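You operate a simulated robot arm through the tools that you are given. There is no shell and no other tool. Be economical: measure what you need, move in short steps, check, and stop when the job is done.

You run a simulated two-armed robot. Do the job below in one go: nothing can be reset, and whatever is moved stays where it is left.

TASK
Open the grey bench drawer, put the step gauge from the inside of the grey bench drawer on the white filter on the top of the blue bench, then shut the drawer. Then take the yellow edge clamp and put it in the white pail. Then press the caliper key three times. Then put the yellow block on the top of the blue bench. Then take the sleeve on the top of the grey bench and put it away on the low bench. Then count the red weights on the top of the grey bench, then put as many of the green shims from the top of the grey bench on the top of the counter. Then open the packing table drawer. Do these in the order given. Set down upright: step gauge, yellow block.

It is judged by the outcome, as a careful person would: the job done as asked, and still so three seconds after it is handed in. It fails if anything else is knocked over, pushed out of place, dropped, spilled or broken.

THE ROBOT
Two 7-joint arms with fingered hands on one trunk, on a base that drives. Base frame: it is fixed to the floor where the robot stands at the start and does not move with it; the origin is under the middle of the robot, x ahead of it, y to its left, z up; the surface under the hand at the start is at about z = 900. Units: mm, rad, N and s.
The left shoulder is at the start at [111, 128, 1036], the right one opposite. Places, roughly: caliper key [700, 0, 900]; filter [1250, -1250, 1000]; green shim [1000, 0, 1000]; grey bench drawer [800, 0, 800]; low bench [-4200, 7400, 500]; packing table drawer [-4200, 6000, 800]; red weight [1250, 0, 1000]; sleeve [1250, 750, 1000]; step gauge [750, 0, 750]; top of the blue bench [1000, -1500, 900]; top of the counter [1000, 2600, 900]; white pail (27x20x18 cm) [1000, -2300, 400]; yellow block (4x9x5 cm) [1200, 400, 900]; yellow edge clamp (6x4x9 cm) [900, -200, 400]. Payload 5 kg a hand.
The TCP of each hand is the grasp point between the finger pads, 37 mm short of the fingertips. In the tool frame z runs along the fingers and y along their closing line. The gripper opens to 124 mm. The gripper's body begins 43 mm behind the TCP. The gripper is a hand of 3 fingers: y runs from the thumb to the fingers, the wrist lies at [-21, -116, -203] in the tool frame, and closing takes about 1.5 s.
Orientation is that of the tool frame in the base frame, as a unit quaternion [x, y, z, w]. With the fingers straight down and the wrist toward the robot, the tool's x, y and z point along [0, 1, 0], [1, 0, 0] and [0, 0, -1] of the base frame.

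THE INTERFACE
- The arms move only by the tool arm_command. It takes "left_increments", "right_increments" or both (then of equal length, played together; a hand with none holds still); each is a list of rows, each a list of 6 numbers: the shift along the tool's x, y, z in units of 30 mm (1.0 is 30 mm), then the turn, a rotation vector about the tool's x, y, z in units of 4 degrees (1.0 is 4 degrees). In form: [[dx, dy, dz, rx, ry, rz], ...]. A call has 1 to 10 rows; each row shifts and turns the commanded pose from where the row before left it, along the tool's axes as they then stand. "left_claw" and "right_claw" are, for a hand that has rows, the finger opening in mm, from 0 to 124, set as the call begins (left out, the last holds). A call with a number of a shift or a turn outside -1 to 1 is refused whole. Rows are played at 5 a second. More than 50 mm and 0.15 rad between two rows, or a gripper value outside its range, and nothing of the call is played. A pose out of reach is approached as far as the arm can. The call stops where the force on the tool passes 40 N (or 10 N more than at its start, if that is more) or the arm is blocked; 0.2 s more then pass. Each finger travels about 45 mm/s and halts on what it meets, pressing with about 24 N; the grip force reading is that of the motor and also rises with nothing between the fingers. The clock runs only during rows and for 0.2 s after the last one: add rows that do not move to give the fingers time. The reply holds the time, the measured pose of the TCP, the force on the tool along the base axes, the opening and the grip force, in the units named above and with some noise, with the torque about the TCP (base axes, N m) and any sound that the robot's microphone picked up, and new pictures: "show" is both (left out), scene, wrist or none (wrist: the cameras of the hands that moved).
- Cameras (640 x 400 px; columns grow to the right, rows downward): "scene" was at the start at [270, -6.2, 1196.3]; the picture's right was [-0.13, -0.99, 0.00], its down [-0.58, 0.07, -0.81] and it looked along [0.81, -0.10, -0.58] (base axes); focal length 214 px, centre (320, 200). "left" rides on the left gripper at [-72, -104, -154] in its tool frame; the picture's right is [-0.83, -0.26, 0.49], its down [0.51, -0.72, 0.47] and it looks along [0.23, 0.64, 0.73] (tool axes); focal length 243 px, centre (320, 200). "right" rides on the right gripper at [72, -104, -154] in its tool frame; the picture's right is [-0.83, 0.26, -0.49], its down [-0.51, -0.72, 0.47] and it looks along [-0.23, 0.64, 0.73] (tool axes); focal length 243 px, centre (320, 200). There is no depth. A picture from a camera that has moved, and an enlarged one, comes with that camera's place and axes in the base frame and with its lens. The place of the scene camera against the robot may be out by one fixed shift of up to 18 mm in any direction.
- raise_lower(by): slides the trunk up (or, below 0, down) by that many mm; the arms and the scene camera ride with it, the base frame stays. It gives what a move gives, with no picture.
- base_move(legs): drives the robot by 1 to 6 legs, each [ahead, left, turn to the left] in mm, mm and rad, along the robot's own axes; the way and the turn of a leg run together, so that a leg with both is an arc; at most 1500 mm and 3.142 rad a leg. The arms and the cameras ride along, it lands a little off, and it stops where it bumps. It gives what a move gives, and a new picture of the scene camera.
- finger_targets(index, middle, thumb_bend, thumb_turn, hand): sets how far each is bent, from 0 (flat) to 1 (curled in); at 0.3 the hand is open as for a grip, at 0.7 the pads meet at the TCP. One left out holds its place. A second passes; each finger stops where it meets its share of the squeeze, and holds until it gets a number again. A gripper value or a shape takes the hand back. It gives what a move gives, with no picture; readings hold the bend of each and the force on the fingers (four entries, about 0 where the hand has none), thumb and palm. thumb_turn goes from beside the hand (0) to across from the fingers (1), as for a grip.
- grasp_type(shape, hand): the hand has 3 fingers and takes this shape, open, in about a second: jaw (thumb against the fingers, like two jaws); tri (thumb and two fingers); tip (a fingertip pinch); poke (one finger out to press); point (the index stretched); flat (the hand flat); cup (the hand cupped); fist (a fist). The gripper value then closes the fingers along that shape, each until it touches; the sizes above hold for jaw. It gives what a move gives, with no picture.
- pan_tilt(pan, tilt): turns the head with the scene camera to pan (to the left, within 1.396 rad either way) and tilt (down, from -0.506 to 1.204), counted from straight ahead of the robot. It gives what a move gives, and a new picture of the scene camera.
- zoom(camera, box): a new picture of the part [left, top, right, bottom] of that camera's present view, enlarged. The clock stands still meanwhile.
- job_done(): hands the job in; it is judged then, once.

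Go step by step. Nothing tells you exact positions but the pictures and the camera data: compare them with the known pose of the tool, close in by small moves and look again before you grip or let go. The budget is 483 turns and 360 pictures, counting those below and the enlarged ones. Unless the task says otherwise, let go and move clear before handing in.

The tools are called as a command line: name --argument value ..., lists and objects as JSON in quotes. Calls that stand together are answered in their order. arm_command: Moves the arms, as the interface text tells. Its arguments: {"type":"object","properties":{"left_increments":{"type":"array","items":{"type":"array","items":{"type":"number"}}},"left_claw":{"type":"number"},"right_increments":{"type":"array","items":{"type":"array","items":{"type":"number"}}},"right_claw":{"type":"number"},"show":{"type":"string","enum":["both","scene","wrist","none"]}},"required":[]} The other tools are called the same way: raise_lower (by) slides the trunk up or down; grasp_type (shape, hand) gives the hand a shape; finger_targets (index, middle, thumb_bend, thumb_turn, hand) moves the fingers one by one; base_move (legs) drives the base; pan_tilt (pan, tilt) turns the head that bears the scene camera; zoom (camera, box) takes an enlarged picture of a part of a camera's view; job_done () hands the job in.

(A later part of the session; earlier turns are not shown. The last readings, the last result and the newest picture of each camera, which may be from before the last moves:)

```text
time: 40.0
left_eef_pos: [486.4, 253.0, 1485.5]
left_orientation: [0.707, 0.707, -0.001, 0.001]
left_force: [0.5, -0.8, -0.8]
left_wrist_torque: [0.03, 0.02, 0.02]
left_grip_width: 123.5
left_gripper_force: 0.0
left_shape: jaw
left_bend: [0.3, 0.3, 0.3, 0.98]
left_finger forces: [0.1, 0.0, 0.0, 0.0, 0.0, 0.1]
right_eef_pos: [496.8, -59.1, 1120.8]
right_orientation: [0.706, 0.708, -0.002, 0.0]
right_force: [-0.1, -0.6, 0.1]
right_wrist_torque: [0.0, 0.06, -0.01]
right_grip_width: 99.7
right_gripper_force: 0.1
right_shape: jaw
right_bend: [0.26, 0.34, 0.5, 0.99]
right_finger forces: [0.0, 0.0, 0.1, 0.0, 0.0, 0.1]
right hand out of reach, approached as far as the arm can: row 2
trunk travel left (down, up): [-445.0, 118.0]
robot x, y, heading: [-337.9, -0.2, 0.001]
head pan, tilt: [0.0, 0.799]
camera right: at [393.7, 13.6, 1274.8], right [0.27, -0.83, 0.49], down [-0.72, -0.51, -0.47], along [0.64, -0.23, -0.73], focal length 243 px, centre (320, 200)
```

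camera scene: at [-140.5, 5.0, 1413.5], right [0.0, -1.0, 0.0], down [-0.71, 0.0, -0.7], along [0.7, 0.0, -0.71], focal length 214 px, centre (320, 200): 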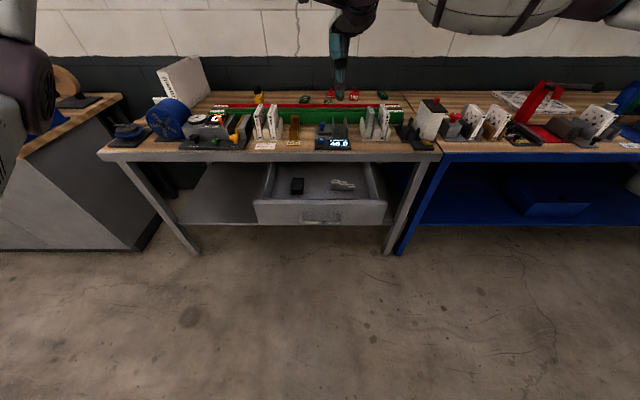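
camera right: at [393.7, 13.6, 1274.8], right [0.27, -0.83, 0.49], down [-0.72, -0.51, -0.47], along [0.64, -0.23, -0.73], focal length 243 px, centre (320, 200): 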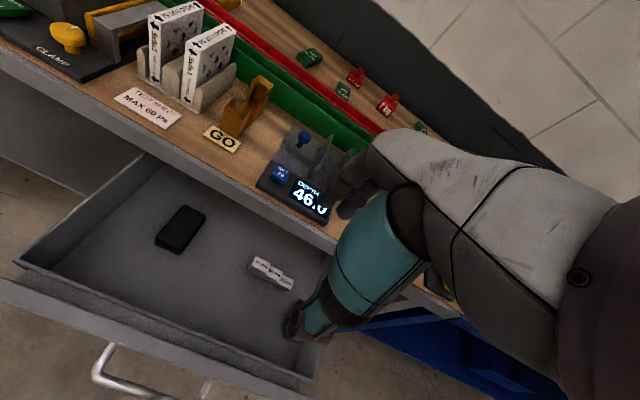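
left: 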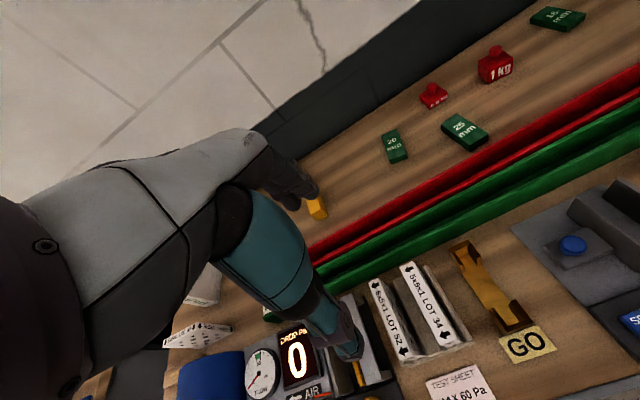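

The step gauge is at about [580, -102, 750], close under the bench edge. I'll pull the drawer a bit further by hooking the front panel from inside, clear of the contents.

arm_command --right_increments '[[0.3, -0.1, 0.9, 0, 0, 0], [0.3, -0.1, 0.9, 0, 0, 0], [0.3, -0.1, 0.9, 0, 0, 0], [0.3, -0.1, 0.9, 0, 0, 0], [0.3, -0.1, 0.9, 0, 0, 0], [0.1, -0.1, 0.9, 0, 0, 0], [0, 0, 0.9, 0, 0, 0], [0, 0, 0.9, 0, 0, 0], [0, 0, 0.9, 0, 0, 0], [0, 0, 0.9, 0, 0, 0]]' --right_claw 0 --show "both"

```text
time: 42.2
left_eef_pos: [487.1, 253.3, 1485.1]
left_orientation: [0.707, 0.708, 0.001, 0.0]
left_force: [0.7, -0.4, 0.5]
left_wrist_torque: [-0.02, 0.03, 0.01]
left_grip_width: 123.5
left_gripper_force: 0.1
left_shape: jaw
left_bend: [0.3, 0.3, 0.3, 0.98]
left_finger forces: [0.0, 0.0, 0.0, 0.0, 0.0, 0.1]
right_eef_pos: [469.9, -53.8, 885.9]
right_orientation: [0.705, 0.709, -0.001, 0.0]
right_force: [-0.4, -0.2, 0.0]
right_wrist_torque: [-0.04, 0.03, -0.01]
right_grip_width: 0.1
right_gripper_force: 23.8
right_shape: jaw
right_bend: [0.7, 0.7, 0.56, 1.0]
right_finger forces: [0.0, 0.0, 0.0, 0.0, 0.0, 0.0]
right hand out of reach, approached as far as the arm can: row 3, 4, 5, 6, 8, 9, 10
trunk travel left (down, up): [-445.0, 118.0]
robot x, y, heading: [-337.3, 2.0, -0.002]
head pan, tilt: [0.0, 0.799]
camera scene: at [-136.7, 4.9, 1412.7], right [0.0, -1.0, 0.0], down [-0.72, 0.0, -0.7], along [0.7, 0.0, -0.72], focal length 214 px, centre (320, 200)
camera right: at [365.3, 17.7, 1039.8], right [0.27, -0.83, 0.49], down [-0.72, -0.51, -0.47], along [0.64, -0.23, -0.73], focal length 243 px, centre (320, 200)
```

scene: 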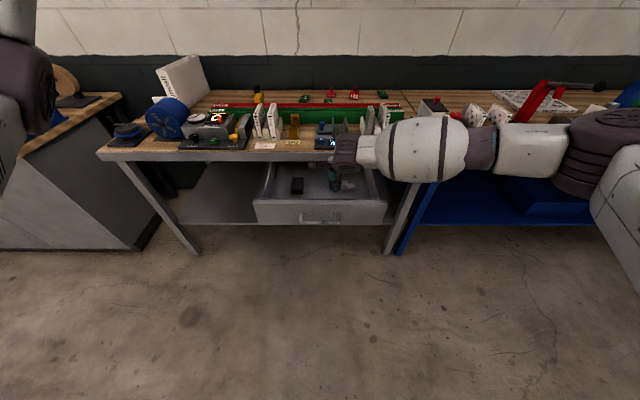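
right: 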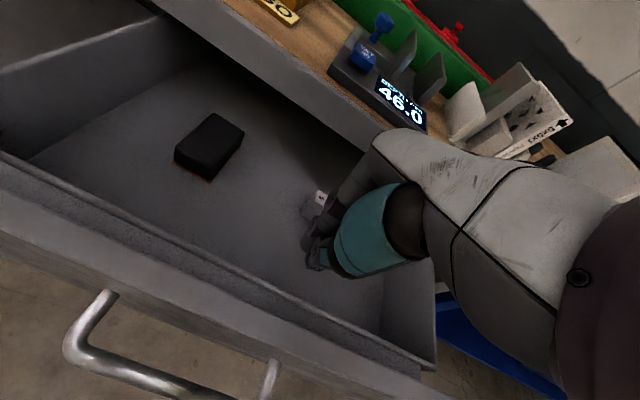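

The hand is over the drawer but limited in reach downward. I'll lower the trunk a bit and draw back gently.

raise_lower --by -50

base_move --legs '[[-70, 0, 0]]'

zoom --camera "right" --box '[0, 0, 640, 400]'

```text
time: 43.1
left_eef_pos: [486.0, 253.1, 1436.7]
left_orientation: [0.707, 0.708, 0.002, 0.001]
left_force: [0.0, -1.1, -1.1]
left_wrist_torque: [0.01, -0.03, -0.01]
left_grip_width: 123.9
left_gripper_force: 0.0
left_shape: jaw
left_bend: [0.3, 0.3, 0.3, 0.98]
left_finger forces: [0.1, 0.0, 0.0, 0.1, 0.0, 0.0]
right_eef_pos: [466.1, -54.6, 837.4]
right_orientation: [0.705, 0.709, -0.001, 0.001]
right_force: [-0.4, -0.6, 0.5]
right_wrist_torque: [-0.01, -0.03, 0.03]
right_grip_width: 0.1
right_gripper_force: 23.7
right_shape: jaw
right_bend: [0.7, 0.7, 0.56, 1.0]
right_finger forces: [0.0, 0.0, 0.1, 0.0, 0.0, 0.1]
trunk travel left (down, up): [-395.0, 168.0]
robot x, y, heading: [-337.6, -0.2, -0.004]
head pan, tilt: [0.0, 0.799]
```

```text
time: 44.1
left_eef_pos: [423.7, 252.8, 1431.2]
left_orientation: [0.707, 0.708, -0.001, -0.002]
left_force: [0.6, 0.1, -0.1]
left_wrist_torque: [-0.03, 0.04, 0.02]
left_grip_width: 123.8
left_gripper_force: 0.1
left_shape: jaw
left_bend: [0.3, 0.3, 0.3, 0.98]
left_finger forces: [0.1, 0.0, 0.1, 0.0, 0.0, 0.0]
right_eef_pos: [401.2, -54.5, 832.0]
right_orientation: [0.706, 0.708, -0.003, -0.001]
right_force: [0.2, 0.6, -0.2]
right_wrist_torque: [-0.02, 0.03, -0.02]
right_grip_width: 0.0
right_gripper_force: 24.2
right_shape: jaw
right_bend: [0.7, 0.7, 0.56, 1.0]
right_finger forces: [0.0, 0.1, 0.0, 0.0, 0.0, 0.0]
trunk travel left (down, up): [-395.0, 168.0]
robot x, y, heading: [-408.5, -2.8, -0.001]
head pan, tilt: [0.0, 0.799]
camera scene: at [-183.0, 5.0, 1355.9], right [0.0, -1.0, 0.0], down [-0.72, 0.0, -0.69], along [0.69, 0.0, -0.72], focal length 214 px, centre (320, 200)
```

scene: 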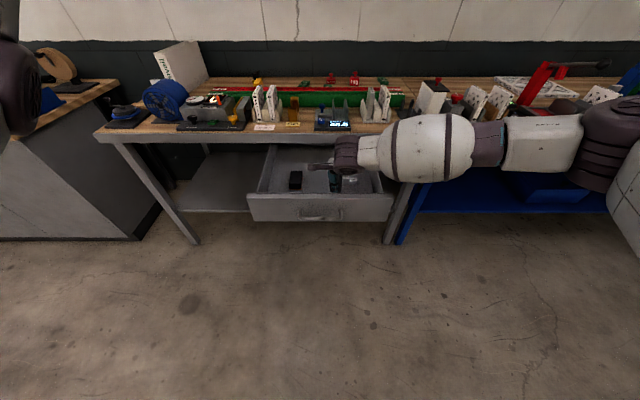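

```text
1.00 times, centred on (320, 200) of right (not enlarged: the box is as wide or as high as the picture)
camera zoom: at [299.4, 17.5, 986.1], right [0.27, -0.83, 0.49], down [-0.72, -0.51, -0.46], along [0.64, -0.23, -0.74], focal length 243 px, centre (320, 200)
```

zoom: 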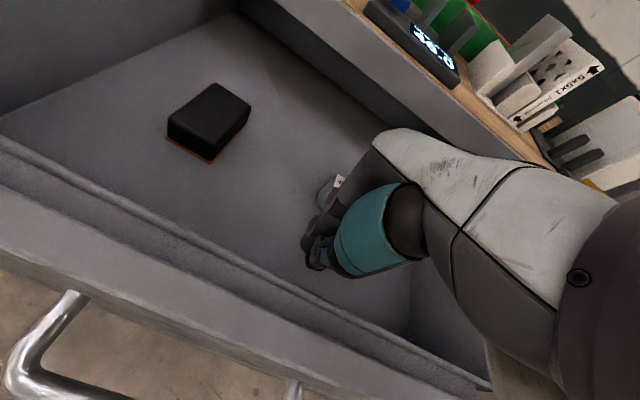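

The drawer moved about 70 mm more. I'll raise the hand and relocate the gauge.

arm_command --right_increments '[[0, 0.2, -1, 0, 0, 0], [0, 0.3, -1, 0, 0, 0], [0, 0.3, -1, 0, 0, 0], [0, 0.3, -1, 0, 0, 0], [0, 0.3, -1, 0, 0, 0], [0, 0.3, -1, 0, 0, 0], [0, 0.3, -1, 0, 0, 0], [0, 0.3, -1, 0, 0, 0]]' --right_claw 90 --show "wrist"

zoom --camera "scene" --box '[240, 140, 400, 240]'

```text
time: 45.9
left_eef_pos: [417.8, 252.3, 1435.5]
left_orientation: [0.708, 0.706, 0.0, 0.001]
left_force: [0.1, 0.5, -0.5]
left_wrist_torque: [-0.01, 0.0, -0.01]
left_grip_width: 123.9
left_gripper_force: 0.1
left_shape: jaw
left_bend: [0.3, 0.3, 0.3, 0.98]
left_finger forces: [0.1, 0.0, 0.0, 0.0, 0.0, 0.1]
right_eef_pos: [468.9, -69.7, 1065.9]
right_orientation: [0.706, 0.708, -0.002, -0.001]
right_force: [-0.5, 0.0, -0.4]
right_wrist_torque: [0.01, -0.01, -0.04]
right_grip_width: 90.2
right_gripper_force: 0.1
right_shape: jaw
right_bend: [0.27, 0.37, 0.57, 0.99]
right_finger forces: [0.0, 0.1, 0.0, 0.0, 0.1, 0.0]
right hand out of reach, approached as far as the arm can: row 7, 8
trunk travel left (down, up): [-395.0, 168.0]
robot x, y, heading: [-406.6, -0.1, -0.0]
head pan, tilt: [0.0, 0.799]
camera right: at [365.6, 2.6, 1219.1], right [0.27, -0.83, 0.49], down [-0.72, -0.51, -0.47], along [0.64, -0.23, -0.73], focal length 243 px, centre (320, 200)
```

right: 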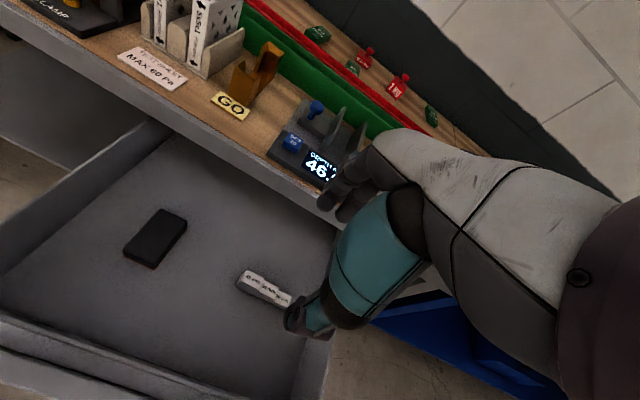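

```text
4.00 times, centred on (320, 190) of scene
camera zoom: at [-188.6, 5.1, 1357.2], right [0.0, -1.0, 0.0], down [-0.72, 0.0, -0.7], along [0.7, 0.0, -0.72], focal length 858 px, centre (320, 240)
```

zoom: 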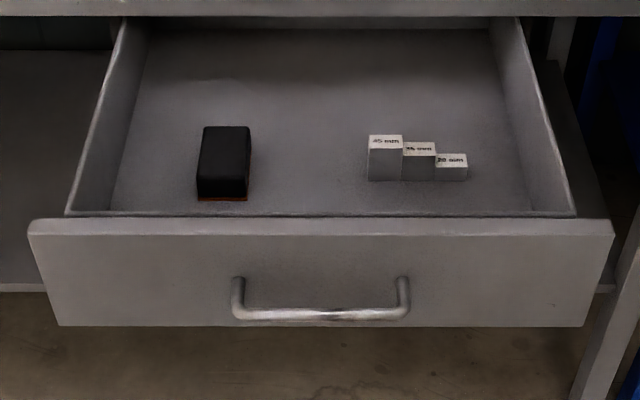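

Gauge is now near [499, -97, 750]. I'll move the hand above it.

arm_command --right_increments '[[-0.4, 0.5, 0.8, 0, 0, 0], [-0.4, 0.5, 0.8, 0, 0, 0], [0, 0, 0.9, 0, 0, 0], [0, 0, 0.9, 0, 0, 0], [0, 0, 0.9, 0, 0, 0], [0, 0, 0.9, 0, 0, 0], [0, 0, 0.9, 0, 0, 0]]' --right_claw 76 --show "wrist"

zoom --camera "scene" --box '[260, 120, 400, 208]'

```text
time: 47.5
left_eef_pos: [419.5, 251.4, 1434.5]
left_orientation: [0.707, 0.707, -0.001, 0.0]
left_force: [-0.5, -0.6, 1.3]
left_wrist_torque: [0.04, 0.0, 0.01]
left_grip_width: 123.8
left_gripper_force: 0.1
left_shape: jaw
left_bend: [0.3, 0.3, 0.3, 0.98]
left_finger forces: [0.0, 0.0, 0.0, 0.0, 0.0, 0.0]
right_eef_pos: [496.8, -99.4, 883.4]
right_orientation: [0.706, 0.708, -0.002, -0.001]
right_force: [0.8, 0.0, -0.7]
right_wrist_torque: [0.02, 0.0, 0.03]
right_grip_width: 76.3
right_gripper_force: 0.1
right_shape: jaw
right_bend: [0.73, 0.4, 0.64, 1.0]
right_finger forces: [0.0, 0.0, 0.1, 0.0, 0.0, 0.1]
right hand out of reach, approached as far as the arm can: row 7
trunk travel left (down, up): [-395.0, 168.0]
robot x, y, heading: [-407.3, 0.4, -0.003]
head pan, tilt: [0.0, 0.799]
camera right: at [393.0, -27.0, 1036.5], right [0.27, -0.83, 0.49], down [-0.72, -0.51, -0.47], along [0.64, -0.23, -0.73], focal length 243 px, centre (320, 200)
```

right: 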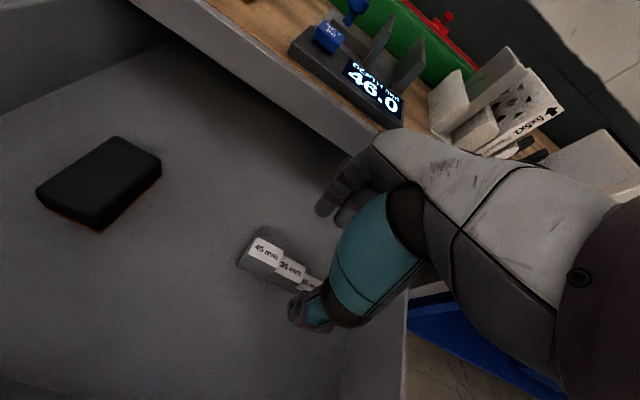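

```text
4.55 times, centred on (330, 164) of scene
camera zoom: at [-187.4, 4.4, 1357.0], right [0.0, -1.0, 0.0], down [-0.72, 0.0, -0.7], along [0.7, 0.0, -0.72], focal length 975 px, centre (274, 364)
```

zoom: 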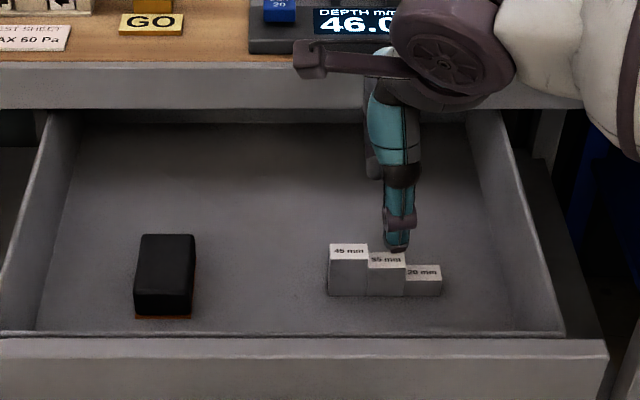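

Aligned over the middle step. Lowering the trunk to bring the fingers down around it.

raise_lower --by -55

zoom --camera "scene" --box '[260, 100, 400, 188]'

zoom --camera "right" --box '[160, 120, 440, 380]'

```text
time: 48.5
left_eef_pos: [418.1, 253.1, 1379.9]
left_orientation: [0.707, 0.707, 0.0, 0.0]
left_force: [-0.2, -0.5, 0.7]
left_wrist_torque: [0.0, 0.0, -0.01]
left_grip_width: 123.9
left_gripper_force: 0.2
left_shape: jaw
left_bend: [0.3, 0.3, 0.3, 0.98]
left_finger forces: [0.0, 0.0, 0.0, 0.1, 0.1, 0.0]
right_eef_pos: [493.9, -97.8, 829.7]
right_orientation: [0.705, 0.709, -0.001, 0.0]
right_force: [-0.7, 1.1, 0.9]
right_wrist_torque: [0.01, -0.01, -0.04]
right_grip_width: 76.6
right_gripper_force: 0.2
right_shape: jaw
right_bend: [0.73, 0.4, 0.64, 1.0]
right_finger forces: [0.0, 0.0, 0.1, 0.0, 0.0, 0.0]
trunk travel left (down, up): [-340.0, 223.0]
robot x, y, heading: [-406.2, 2.7, -0.005]
head pan, tilt: [0.0, 0.799]
```

```text
4.55 times, centred on (330, 144) of scene
camera zoom: at [-175.3, 5.1, 1301.2], right [0.0, -1.0, 0.0], down [-0.72, 0.0, -0.7], along [0.7, 0.0, -0.72], focal length 975 px, centre (274, 454)
```

zoom: 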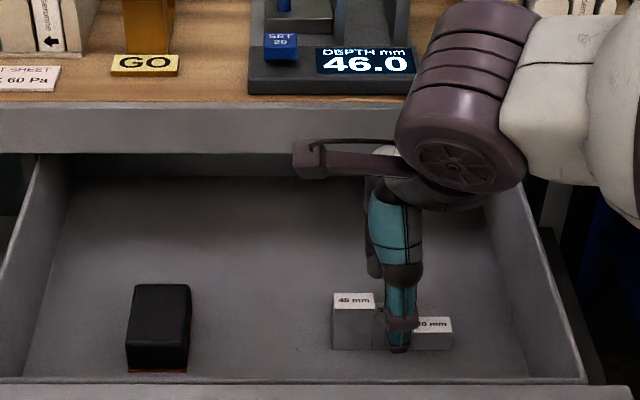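

```text
1.54 times, centred on (300, 250) of right
camera zoom: at [391.5, -26.1, 983.3], right [0.27, -0.83, 0.49], down [-0.72, -0.51, -0.47], along [0.64, -0.23, -0.73], focal length 373 px, centre (351, 123)
```

zoom: 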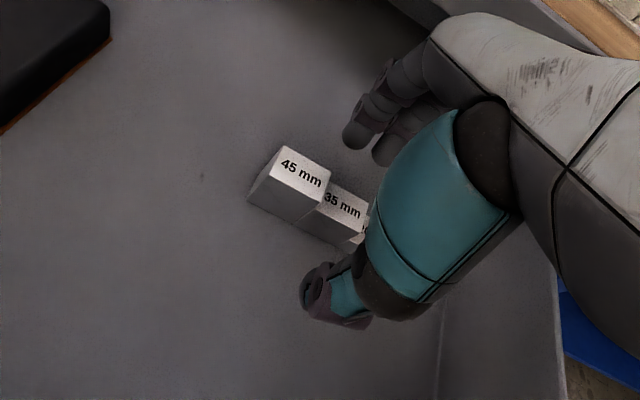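

Fingers straddle it. I'll shift 8 mm toward the tall step and lower a bit more.

arm_command --right_increments '[[0.28, 0.1, 0, 0, 0, 0], [0, 0, 0.3, 0, 0, 0], [0, 0, 0.3, 0, 0, 0]]' --show "none"

raise_lower --by -16

zoom --camera "right" --box '[160, 120, 440, 380]'

```text
time: 49.3
left_eef_pos: [417.7, 252.6, 1380.0]
left_orientation: [0.707, 0.707, 0.0, 0.0]
left_force: [1.1, 0.4, -0.9]
left_wrist_torque: [-0.03, -0.01, 0.02]
left_grip_width: 124.0
left_gripper_force: 0.1
left_shape: jaw
left_bend: [0.3, 0.3, 0.3, 0.98]
left_finger forces: [0.0, 0.2, 0.0, 0.0, 0.0, 0.1]
right_eef_pos: [496.4, -89.9, 811.4]
right_orientation: [0.705, 0.709, -0.001, -0.002]
right_force: [0.3, 0.0, 1.0]
right_wrist_torque: [-0.02, 0.02, 0.02]
right_grip_width: 76.3
right_gripper_force: 0.2
right_shape: jaw
right_bend: [0.73, 0.4, 0.64, 1.0]
right_finger forces: [0.0, 0.0, 0.0, 0.0, 0.1, 0.1]
trunk travel left (down, up): [-340.0, 223.0]
robot x, y, heading: [-406.5, -1.9, -0.001]
head pan, tilt: [0.0, 0.799]
```

```text
time: 49.9
left_eef_pos: [418.8, 251.8, 1365.3]
left_orientation: [0.707, 0.707, -0.001, 0.0]
left_force: [0.1, -0.3, -0.7]
left_wrist_torque: [-0.01, 0.0, 0.01]
left_grip_width: 124.0
left_gripper_force: 0.0
left_shape: jaw
left_bend: [0.3, 0.3, 0.3, 0.98]
left_finger forces: [0.0, 0.0, 0.0, 0.0, 0.0, 0.1]
right_eef_pos: [497.5, -89.9, 793.3]
right_orientation: [0.705, 0.709, -0.002, -0.001]
right_force: [-1.3, 0.3, 1.6]
right_wrist_torque: [-0.02, -0.03, 0.02]
right_grip_width: 75.8
right_gripper_force: 0.0
right_shape: jaw
right_bend: [0.73, 0.41, 0.64, 1.0]
right_finger forces: [0.6, 1.2, 0.1, 0.0, 0.0, 0.1]
trunk travel left (down, up): [-324.0, 239.0]
robot x, y, heading: [-410.3, -2.9, 0.007]
head pan, tilt: [0.0, 0.799]
```

```text
1.54 times, centred on (300, 250) of right
camera zoom: at [394.1, -18.6, 946.6], right [0.27, -0.83, 0.49], down [-0.72, -0.51, -0.47], along [0.64, -0.23, -0.73], focal length 373 px, centre (351, 123)
```

zoom: 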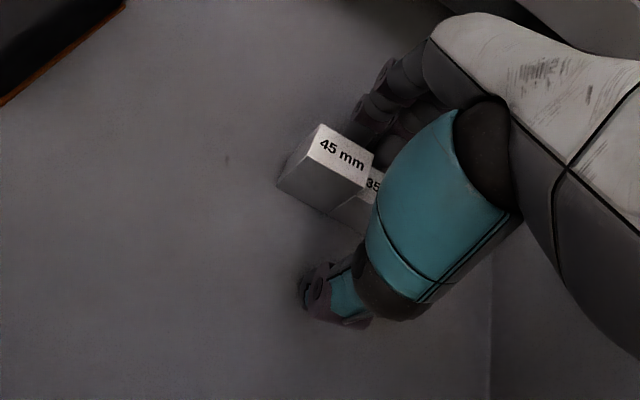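

Fingertips just touch the floor. I'll lift 3 mm and close.

arm_command --right_increments '[[0, 0, -0.12, 0, 0, 0], [0, 0, 0, 0, 0, 0], [0, 0, 0, 0, 0, 0], [0, 0, 0, 0, 0, 0], [0, 0, 0, 0, 0, 0], [0, 0, 0, 0, 0, 0], [0, 0, 0, 0, 0, 0], [0, 0, 0, 0, 0, 0]]' --right_claw 0 --show "wrist"

zoom --camera "scene" --box '[260, 100, 400, 188]'

```text
time: 51.7
left_eef_pos: [418.8, 253.2, 1365.6]
left_orientation: [0.707, 0.707, 0.0, 0.0]
left_force: [-0.8, -0.1, -0.9]
left_wrist_torque: [0.02, 0.01, -0.01]
left_grip_width: 123.7
left_gripper_force: 0.1
left_shape: jaw
left_bend: [0.3, 0.3, 0.3, 0.98]
left_finger forces: [0.0, 0.0, 0.0, 0.0, 0.0, 0.1]
right_eef_pos: [496.8, -90.4, 799.1]
right_orientation: [0.706, 0.708, -0.002, -0.001]
right_force: [-1.3, 0.3, 0.3]
right_wrist_torque: [0.02, -0.02, 0.04]
right_grip_width: 21.5
right_gripper_force: 23.6
right_shape: jaw
right_bend: [0.74, 0.49, 0.68, 1.0]
right_finger forces: [13.4, 6.6, 0.0, 0.0, 20.7, 0.0]
trunk travel left (down, up): [-324.0, 239.0]
robot x, y, heading: [-407.5, -0.9, 0.005]
head pan, tilt: [0.0, 0.799]
camera right: at [394.5, -18.5, 951.8], right [0.27, -0.83, 0.49], down [-0.72, -0.51, -0.47], along [0.64, -0.23, -0.73], focal length 243 px, centre (320, 200)
```

right: 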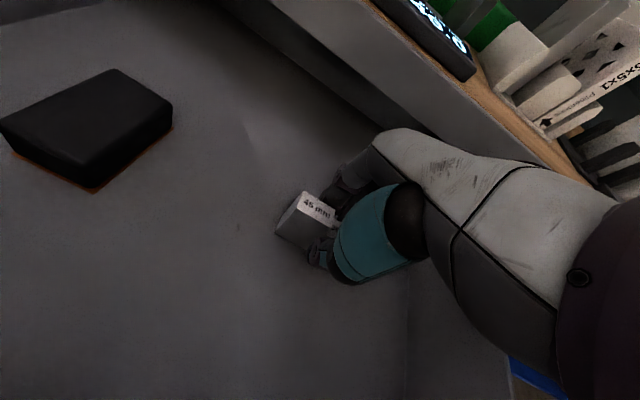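

```text
4.55 times, centred on (330, 144) of scene
camera zoom: at [-170.8, 5.0, 1285.0], right [0.0, -1.0, 0.0], down [-0.72, 0.0, -0.7], along [0.7, 0.0, -0.72], focal length 975 px, centre (274, 454)
```

zoom: 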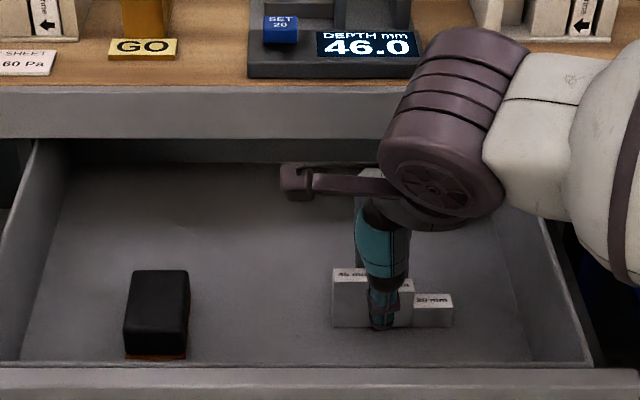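

Gauge is gripped by all fingers. Lifting with the trunk.

raise_lower --by 239

pan_tilt --pan -0.5 --tilt 0.6

zoom --camera "right" --box '[160, 120, 440, 380]'

```text
time: 54.2
left_eef_pos: [419.4, 252.4, 1599.3]
left_orientation: [0.708, 0.707, -0.002, -0.001]
left_force: [-0.1, -0.7, 0.4]
left_wrist_torque: [0.02, 0.03, 0.02]
left_grip_width: 123.9
left_gripper_force: 0.0
left_shape: jaw
left_bend: [0.3, 0.3, 0.3, 0.98]
left_finger forces: [0.0, 0.1, 0.0, 0.1, 0.0, 0.1]
right_eef_pos: [476.8, -91.0, 1442.1]
right_orientation: [0.687, 0.69, 0.159, 0.162]
right_force: [0.1, -0.1, -2.0]
right_wrist_torque: [0.01, 0.04, 0.0]
right_grip_width: 21.3
right_gripper_force: 24.2
right_shape: jaw
right_bend: [0.74, 0.49, 0.68, 1.0]
right_finger forces: [13.3, 6.5, 0.0, 0.0, 20.4, 0.2]
trunk travel left (down, up): [-563.0, 0.0]
robot x, y, heading: [-406.9, 2.9, 0.003]
head pan, tilt: [0.0, 0.799]
```

```text
time: 55.1
left_eef_pos: [421.4, 252.6, 1601.8]
left_orientation: [0.707, 0.707, 0.0, -0.001]
left_force: [0.7, 0.1, -0.4]
left_wrist_torque: [-0.03, 0.03, 0.01]
left_grip_width: 123.8
left_gripper_force: 0.0
left_shape: jaw
left_bend: [0.3, 0.3, 0.3, 0.98]
left_finger forces: [0.1, 0.0, 0.0, 0.0, 0.1, 0.0]
right_eef_pos: [476.1, -90.3, 1444.6]
right_orientation: [0.687, 0.69, 0.161, 0.162]
right_force: [0.6, 1.1, -2.8]
right_wrist_torque: [-0.01, 0.03, -0.03]
right_grip_width: 21.2
right_gripper_force: 24.2
right_shape: jaw
right_bend: [0.74, 0.49, 0.68, 1.0]
right_finger forces: [13.3, 6.4, 0.0, 0.0, 20.5, 0.0]
trunk travel left (down, up): [-563.0, 0.0]
robot x, y, heading: [-406.5, -1.2, -0.001]
head pan, tilt: [-0.499, 0.6]
camera scene: at [-309.6, -37.3, 1571.1], right [-0.48, -0.88, 0.0], down [-0.5, 0.27, -0.82], along [0.72, -0.39, -0.57], focal length 214 px, centre (320, 200)
```

scene: 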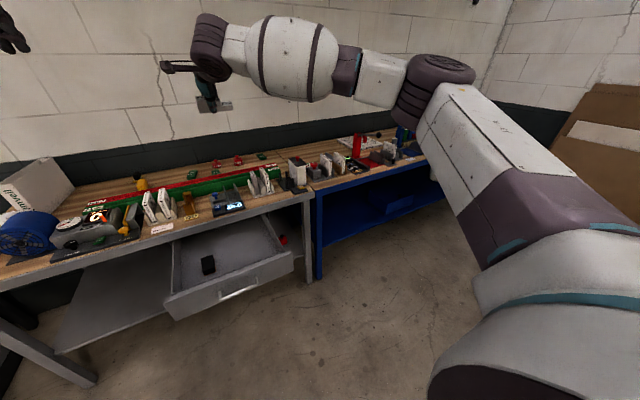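

```text
1.54 times, centred on (300, 250) of right
camera zoom: at [315.9, -18.6, 1535.0], right [0.02, -0.83, 0.56], down [-0.44, -0.51, -0.74], along [0.9, -0.23, -0.37], focal length 373 px, centre (351, 123)
```

zoom: 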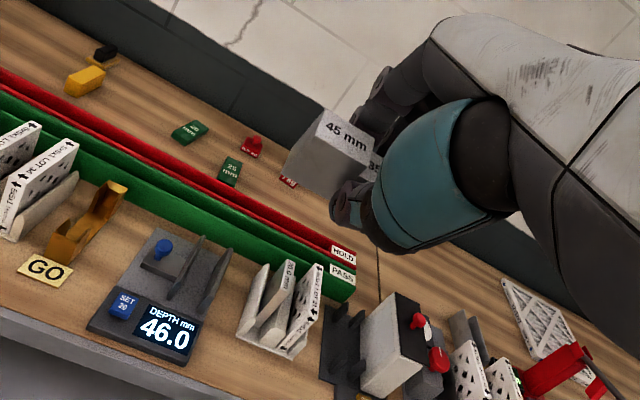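

Gauge lifted (the arm rose more than expected and tilted, but holds). I'll drive right to the blue bench and look for the filter.

base_move --legs '[[0, -1000, 0]]'

pan_tilt --pan 0.1 --tilt 0.6

```text
time: 64.2
left_eef_pos: [413.4, -759.5, 1602.2]
left_orientation: [0.715, 0.699, 0.0, 0.0]
left_force: [0.2, 1.0, -0.6]
left_wrist_torque: [-0.01, 0.03, 0.02]
left_grip_width: 123.8
left_gripper_force: 0.0
left_shape: jaw
left_bend: [0.3, 0.3, 0.3, 0.98]
left_finger forces: [0.0, 0.0, 0.1, 0.1, 0.0, 0.0]
right_eef_pos: [462.1, -1104.4, 1444.7]
right_orientation: [0.694, 0.682, 0.16, 0.165]
right_force: [0.0, -0.8, -1.5]
right_wrist_torque: [-0.02, 0.08, -0.01]
right_grip_width: 21.4
right_gripper_force: 24.4
right_shape: jaw
right_bend: [0.74, 0.49, 0.68, 1.0]
right_finger forces: [13.3, 6.4, 0.0, 0.1, 20.3, 0.1]
trunk travel left (down, up): [-563.0, 0.0]
robot x, y, heading: [-418.8, -993.4, -0.024]
head pan, tilt: [-0.499, 0.6]
camera scene: at [-323.4, -1033.4, 1571.4], right [-0.5, -0.87, 0.0], down [-0.49, 0.28, -0.83], along [0.72, -0.41, -0.56], focal length 214 px, centre (320, 200)
```

scene: 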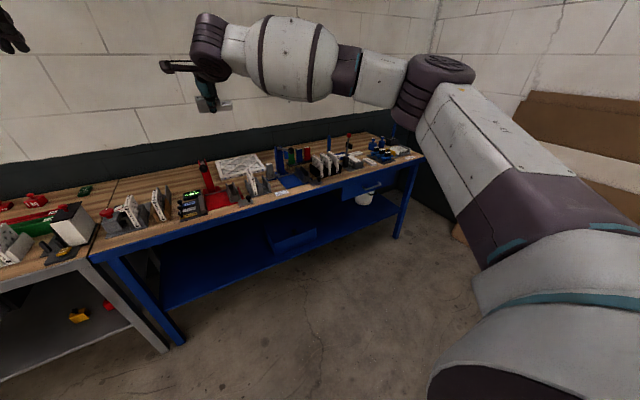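

```text
time: 65.2
left_eef_pos: [412.9, -760.3, 1602.6]
left_orientation: [0.715, 0.699, 0.001, 0.0]
left_force: [0.8, 0.0, -0.2]
left_wrist_torque: [-0.01, 0.01, 0.02]
left_grip_width: 124.0
left_gripper_force: 0.0
left_shape: jaw
left_bend: [0.3, 0.3, 0.3, 0.98]
left_finger forces: [0.0, 0.0, 0.0, 0.1, 0.1, 0.2]
right_eef_pos: [462.3, -1104.6, 1444.9]
right_orientation: [0.695, 0.682, 0.158, 0.165]
right_force: [-0.3, -0.3, -2.2]
right_wrist_torque: [0.01, 0.0, -0.01]
right_grip_width: 21.3
right_gripper_force: 24.4
right_shape: jaw
right_bend: [0.74, 0.49, 0.68, 1.0]
right_finger forces: [13.2, 6.5, 0.1, 0.1, 20.4, 0.0]
trunk travel left (down, up): [-563.0, 0.0]
robot x, y, heading: [-421.2, -992.8, -0.022]
head pan, tilt: [0.099, 0.6]
camera scene: at [-311.8, -983.1, 1571.4], right [0.08, -1.0, 0.0], down [-0.56, -0.04, -0.82], along [0.82, 0.06, -0.57], focal length 214 px, centre (320, 200)
```

scene: 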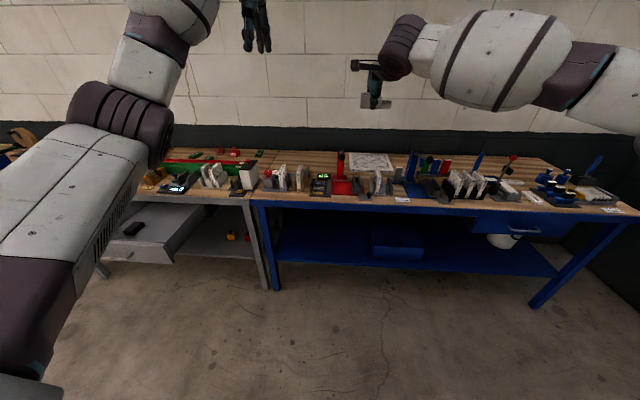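

The filter panel lies behind a stand. Zooming in.

zoom --camera "scene" --box '[290, 130, 450, 230]'

```text
4.00 times, centred on (370, 180) of scene
camera zoom: at [-311.8, -983.1, 1571.4], right [0.08, -1.0, 0.0], down [-0.56, -0.04, -0.82], along [0.82, 0.06, -0.57], focal length 858 px, centre (120, 280)
```

zoom: 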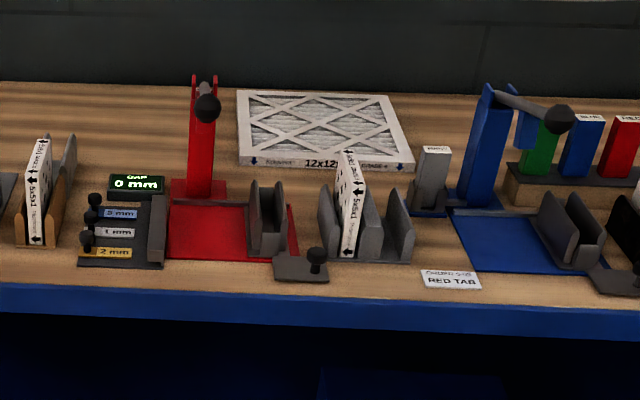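

The filter's centre is about [1115, -1235, 925], bench surface 900. I'll lower the trunk while clear of the bench and straighten the hand.

raise_lower --by -200

```text
time: 67.3
left_eef_pos: [411.8, -759.6, 1404.4]
left_orientation: [0.715, 0.699, 0.001, 0.0]
left_force: [0.4, 0.3, 0.4]
left_wrist_torque: [0.03, -0.02, 0.0]
left_grip_width: 123.7
left_gripper_force: 0.0
left_shape: jaw
left_bend: [0.3, 0.3, 0.3, 0.98]
left_finger forces: [0.0, 0.0, 0.0, 0.0, 0.0, 0.1]
right_eef_pos: [461.2, -1104.7, 1247.1]
right_orientation: [0.694, 0.682, 0.16, 0.166]
right_force: [-0.2, -0.5, -2.1]
right_wrist_torque: [-0.01, 0.03, 0.0]
right_grip_width: 21.2
right_gripper_force: 24.0
right_shape: jaw
right_bend: [0.74, 0.49, 0.68, 1.0]
right_finger forces: [13.2, 6.3, 0.0, 0.1, 20.3, 0.0]
trunk travel left (down, up): [-363.0, 200.0]
robot x, y, heading: [-418.7, -994.0, -0.019]
head pan, tilt: [0.099, 0.6]
```

arm_command --right_increments '[[0, 0, 0, 1, 0, 0], [0, 0, 0, 1, 0, 0], [0, 0, 0, 1, 0, 0], [0, 0, 0, 1, 0, 0], [0, 0, 0, 1, 0, 0], [0, 0, 0, 1, 0, 0], [0, 0, 0, 0.68, 0, 0]]' --show "wrist"

```text
time: 69.0
left_eef_pos: [412.7, -758.7, 1402.1]
left_orientation: [0.715, 0.699, -0.001, 0.001]
left_force: [-0.3, 0.9, 0.1]
left_wrist_torque: [-0.04, -0.02, 0.02]
left_grip_width: 123.6
left_gripper_force: 0.1
left_shape: jaw
left_bend: [0.3, 0.3, 0.3, 0.98]
left_finger forces: [0.0, 0.0, 0.1, 0.0, 0.1, 0.0]
right_eef_pos: [463.1, -1131.7, 1247.1]
right_orientation: [0.714, 0.7, -0.004, 0.0]
right_force: [0.4, 0.8, -1.8]
right_wrist_torque: [-0.04, 0.04, -0.01]
right_grip_width: 21.1
right_gripper_force: 24.2
right_shape: jaw
right_bend: [0.74, 0.49, 0.68, 1.0]
right_finger forces: [13.5, 6.6, 0.1, 0.0, 19.9, 0.0]
right hand out of reach, approached as far as the arm can: row 6
trunk travel left (down, up): [-363.0, 200.0]
robot x, y, heading: [-416.9, -994.8, -0.019]
head pan, tilt: [0.099, 0.6]
camera right: at [362.4, -1058.2, 1400.9], right [0.25, -0.83, 0.49], down [-0.73, -0.49, -0.47], along [0.63, -0.25, -0.73], focal length 243 px, centre (320, 200)
```

right: 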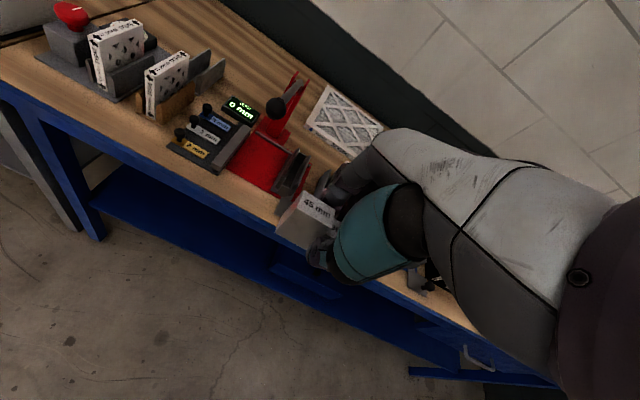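

Hand is vertical. I'll drive toward the filter, with the gauge well above everything.

base_move --legs '[[0, -100, 0.02], [580, 0, 0]]'

zoom --camera "right" --box '[0, 0, 640, 400]'

```text
time: 73.4
left_eef_pos: [975.7, -847.1, 1403.2]
left_orientation: [0.708, 0.707, -0.001, 0.0]
left_force: [-0.8, 0.2, 0.5]
left_wrist_torque: [0.0, -0.04, 0.01]
left_grip_width: 123.9
left_gripper_force: 0.1
left_shape: jaw
left_bend: [0.3, 0.3, 0.3, 0.98]
left_finger forces: [0.1, 0.1, 0.1, 0.1, 0.0, 0.0]
right_eef_pos: [1035.6, -1218.3, 1247.5]
right_orientation: [0.708, 0.706, -0.002, 0.001]
right_force: [0.5, -0.4, -0.8]
right_wrist_torque: [0.03, 0.0, 0.01]
right_grip_width: 21.3
right_gripper_force: 24.6
right_shape: jaw
right_bend: [0.74, 0.49, 0.68, 1.0]
right_finger forces: [13.5, 6.6, 0.0, 0.0, 19.9, 0.1]
trunk travel left (down, up): [-363.0, 200.0]
robot x, y, heading: [151.0, -1101.1, -0.002]
head pan, tilt: [0.099, 0.6]
camera scene: at [384.6, -1084.0, 1341.1], right [0.1, -1.0, 0.0], down [-0.56, -0.05, -0.83], along [0.82, 0.08, -0.56], focal length 214 px, centre (320, 200)
```

scene: 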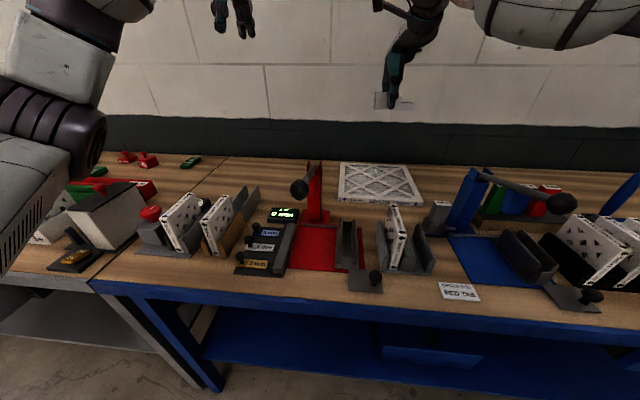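

```text
1.00 times, centred on (320, 200) of right (not enlarged: the box is as wide or as high as the picture)
camera zoom: at [932.0, -1146.4, 1401.6], right [0.26, -0.83, 0.49], down [-0.72, -0.51, -0.47], along [0.64, -0.23, -0.73], focal length 243 px, centre (320, 200)
```

zoom: 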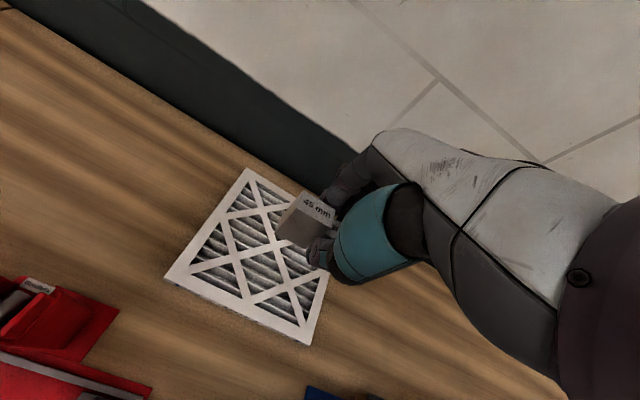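

Filter spans about x 1015-1315, y -1095 to -1375. I'll drive 80 mm further and descend.

base_move --legs '[[80, 0, 0]]'

arm_command --right_increments '[[-0.2, 0, 0.9, 0, 0, 0], [-0.2, 0, 0.9, 0, 0, 0], [0, 0, 0.9, 0, 0, 0], [0, 0, 0.9, 0, 0, 0], [0, 0, 0.9, 0, 0, 0], [0, 0, 0.9, 0, 0, 0], [0, 0, 0.9, 0, 0, 0]]' --show "both"

```text
time: 74.4
left_eef_pos: [1050.6, -847.0, 1407.8]
left_orientation: [0.708, 0.707, 0.001, 0.001]
left_force: [-0.2, -0.2, 0.9]
left_wrist_torque: [-0.02, -0.05, -0.03]
left_grip_width: 123.7
left_gripper_force: 0.1
left_shape: jaw
left_bend: [0.3, 0.3, 0.3, 0.98]
left_finger forces: [0.0, 0.1, 0.1, 0.1, 0.0, 0.0]
right_eef_pos: [1110.5, -1219.6, 1251.6]
right_orientation: [0.707, 0.707, -0.001, 0.002]
right_force: [-0.7, 0.5, -1.3]
right_wrist_torque: [0.01, -0.03, 0.03]
right_grip_width: 21.3
right_gripper_force: 23.5
right_shape: jaw
right_bend: [0.74, 0.49, 0.68, 1.0]
right_finger forces: [13.6, 6.6, 0.0, 0.0, 20.1, 0.0]
trunk travel left (down, up): [-363.0, 200.0]
robot x, y, heading: [225.0, -1096.2, -0.003]
head pan, tilt: [0.099, 0.6]
camera scene: at [459.2, -1084.2, 1342.1], right [0.1, -1.0, 0.0], down [-0.56, -0.05, -0.83], along [0.82, 0.08, -0.56], focal length 214 px, centre (320, 200)
```

scene: 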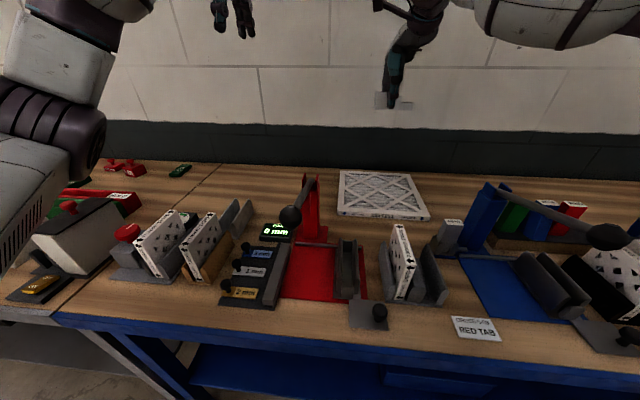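

```text
time: 76.0
left_eef_pos: [1056.6, -847.0, 1403.6]
left_orientation: [0.708, 0.707, 0.0, 0.0]
left_force: [-0.2, -0.1, 0.4]
left_wrist_torque: [-0.02, 0.0, 0.01]
left_grip_width: 123.8
left_gripper_force: 0.1
left_shape: jaw
left_bend: [0.3, 0.3, 0.3, 0.98]
left_finger forces: [0.0, 0.0, 0.0, 0.0, 0.1, 0.0]
right_eef_pos: [1114.5, -1232.4, 1056.3]
right_orientation: [0.707, 0.707, -0.002, 0.0]
right_force: [0.0, 0.4, -1.6]
right_wrist_torque: [0.01, 0.08, -0.03]
right_grip_width: 21.3
right_gripper_force: 23.7
right_shape: jaw
right_bend: [0.74, 0.49, 0.68, 1.0]
right_finger forces: [13.5, 6.6, 0.0, 0.1, 19.8, 0.0]
trunk travel left (down, up): [-363.0, 200.0]
robot x, y, heading: [229.2, -1097.0, -0.003]
head pan, tilt: [0.099, 0.6]
camera scene: at [465.0, -1084.5, 1340.7], right [0.1, -1.0, 0.0], down [-0.56, -0.05, -0.82], along [0.82, 0.08, -0.57], focal length 214 px, centre (320, 200)
camera right: at [1011.5, -1160.4, 1210.6], right [0.26, -0.83, 0.49], down [-0.72, -0.51, -0.47], along [0.64, -0.23, -0.73], focal length 243 px, centre (320, 200)
```

scene: 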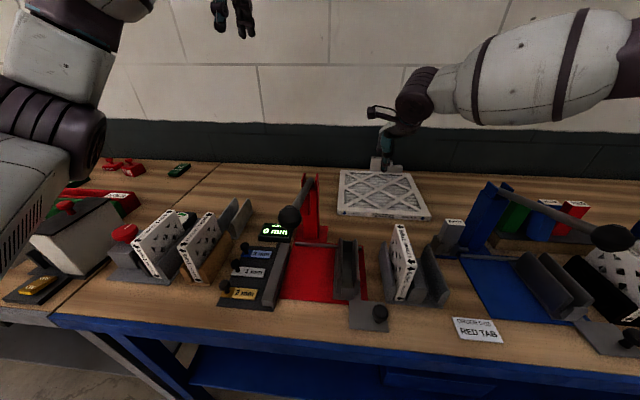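
right: 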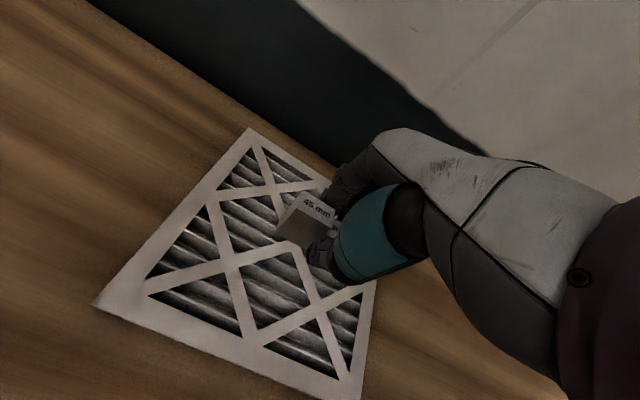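

Well positioned over the filter. Descending most of the way.

arm_command --right_increments '[[0, 0, 0.8, 0, 0, 0], [0, 0, 0.8, 0, 0, 0], [0, 0, 0.6, 0, 0, 0]]' --show "wrist"

zoom --camera "scene" --box '[320, 120, 460, 230]'

```text
time: 76.8
left_eef_pos: [1055.7, -847.5, 1404.2]
left_orientation: [0.707, 0.707, 0.0, 0.0]
left_force: [1.0, -0.7, 0.5]
left_wrist_torque: [0.0, 0.01, -0.01]
left_grip_width: 124.0
left_gripper_force: 0.1
left_shape: jaw
left_bend: [0.3, 0.3, 0.3, 0.98]
left_finger forces: [0.1, 0.0, 0.0, 0.0, 0.0, 0.1]
right_eef_pos: [1113.5, -1231.2, 991.7]
right_orientation: [0.707, 0.707, -0.002, -0.001]
right_force: [0.2, 0.0, -2.1]
right_wrist_torque: [0.02, 0.07, 0.0]
right_grip_width: 21.4
right_gripper_force: 23.7
right_shape: jaw
right_bend: [0.74, 0.49, 0.68, 1.0]
right_finger forces: [13.5, 6.6, 0.1, 0.0, 19.7, 0.0]
trunk travel left (down, up): [-363.0, 200.0]
robot x, y, heading: [233.6, -1098.7, 0.001]
head pan, tilt: [0.099, 0.6]
camera right: at [1010.7, -1159.0, 1145.9], right [0.26, -0.83, 0.49], down [-0.72, -0.51, -0.47], along [0.64, -0.23, -0.73], focal length 243 px, centre (320, 200)
```

right: 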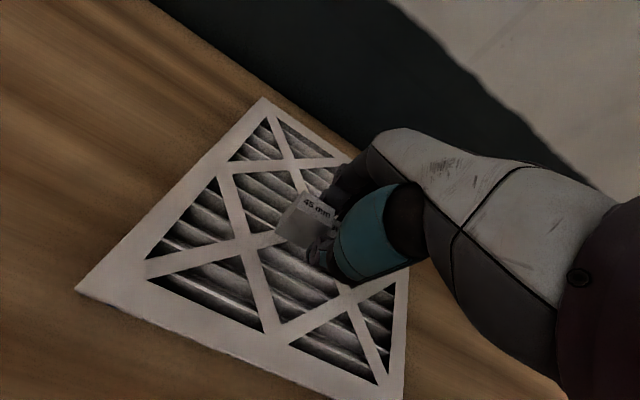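

```text
3.64 times, centred on (390, 175) of scene
camera zoom: at [464.5, -1084.3, 1340.8], right [0.1, -1.0, 0.0], down [-0.56, -0.05, -0.82], along [0.82, 0.08, -0.57], focal length 780 px, centre (66, 291)
```

zoom: 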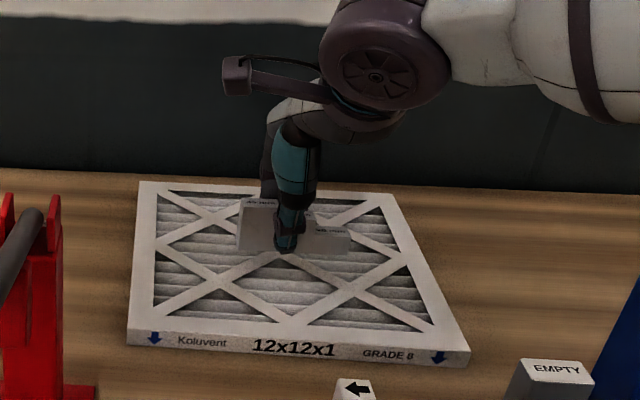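

arm_command --right_increments '[[0, 0, 0.25, 0, 0, 0], [0, 0, 0.25, 0, 0, 0], [0, 0, 0, 0, 0, 0]]' --show "none"

arm_command --right_increments '[[0, 0, 0.12, 0, 0, 0], [0, 0, 0, 0, 0, 0]]' --show "none"

```text
time: 77.6
left_eef_pos: [1055.6, -845.7, 1403.6]
left_orientation: [0.708, 0.707, 0.002, 0.0]
left_force: [0.5, 0.4, 0.2]
left_wrist_torque: [-0.01, 0.02, -0.03]
left_grip_width: 123.8
left_gripper_force: 0.0
left_shape: jaw
left_bend: [0.3, 0.3, 0.3, 0.98]
left_finger forces: [0.0, 0.0, 0.0, 0.0, 0.0, 0.0]
right_eef_pos: [1114.3, -1231.7, 978.7]
right_orientation: [0.707, 0.707, -0.001, 0.0]
right_force: [0.5, 0.9, -2.6]
right_wrist_torque: [0.04, 0.04, 0.01]
right_grip_width: 21.5
right_gripper_force: 23.8
right_shape: jaw
right_bend: [0.74, 0.49, 0.68, 1.0]
right_finger forces: [13.5, 6.6, 0.1, 0.1, 19.8, 0.0]
trunk travel left (down, up): [-363.0, 200.0]
robot x, y, heading: [231.5, -1097.3, -0.002]
head pan, tilt: [0.099, 0.6]
```

```text
time: 78.2
left_eef_pos: [1055.9, -846.4, 1404.7]
left_orientation: [0.708, 0.706, 0.001, 0.001]
left_force: [0.6, -0.4, -0.2]
left_wrist_torque: [0.0, 0.01, -0.01]
left_grip_width: 124.0
left_gripper_force: 0.0
left_shape: jaw
left_bend: [0.3, 0.3, 0.3, 0.98]
left_finger forces: [0.1, 0.0, 0.0, 0.0, 0.0, 0.1]
right_eef_pos: [1112.8, -1232.2, 975.2]
right_orientation: [0.707, 0.707, -0.002, 0.0]
right_force: [0.3, -0.6, -1.2]
right_wrist_torque: [0.02, 0.06, 0.0]
right_grip_width: 21.5
right_gripper_force: 24.1
right_shape: jaw
right_bend: [0.74, 0.49, 0.68, 1.0]
right_finger forces: [13.5, 6.6, 0.0, 0.0, 19.8, 0.0]
trunk travel left (down, up): [-363.0, 200.0]
robot x, y, heading: [232.6, -1096.9, -0.001]
head pan, tilt: [0.099, 0.6]
```

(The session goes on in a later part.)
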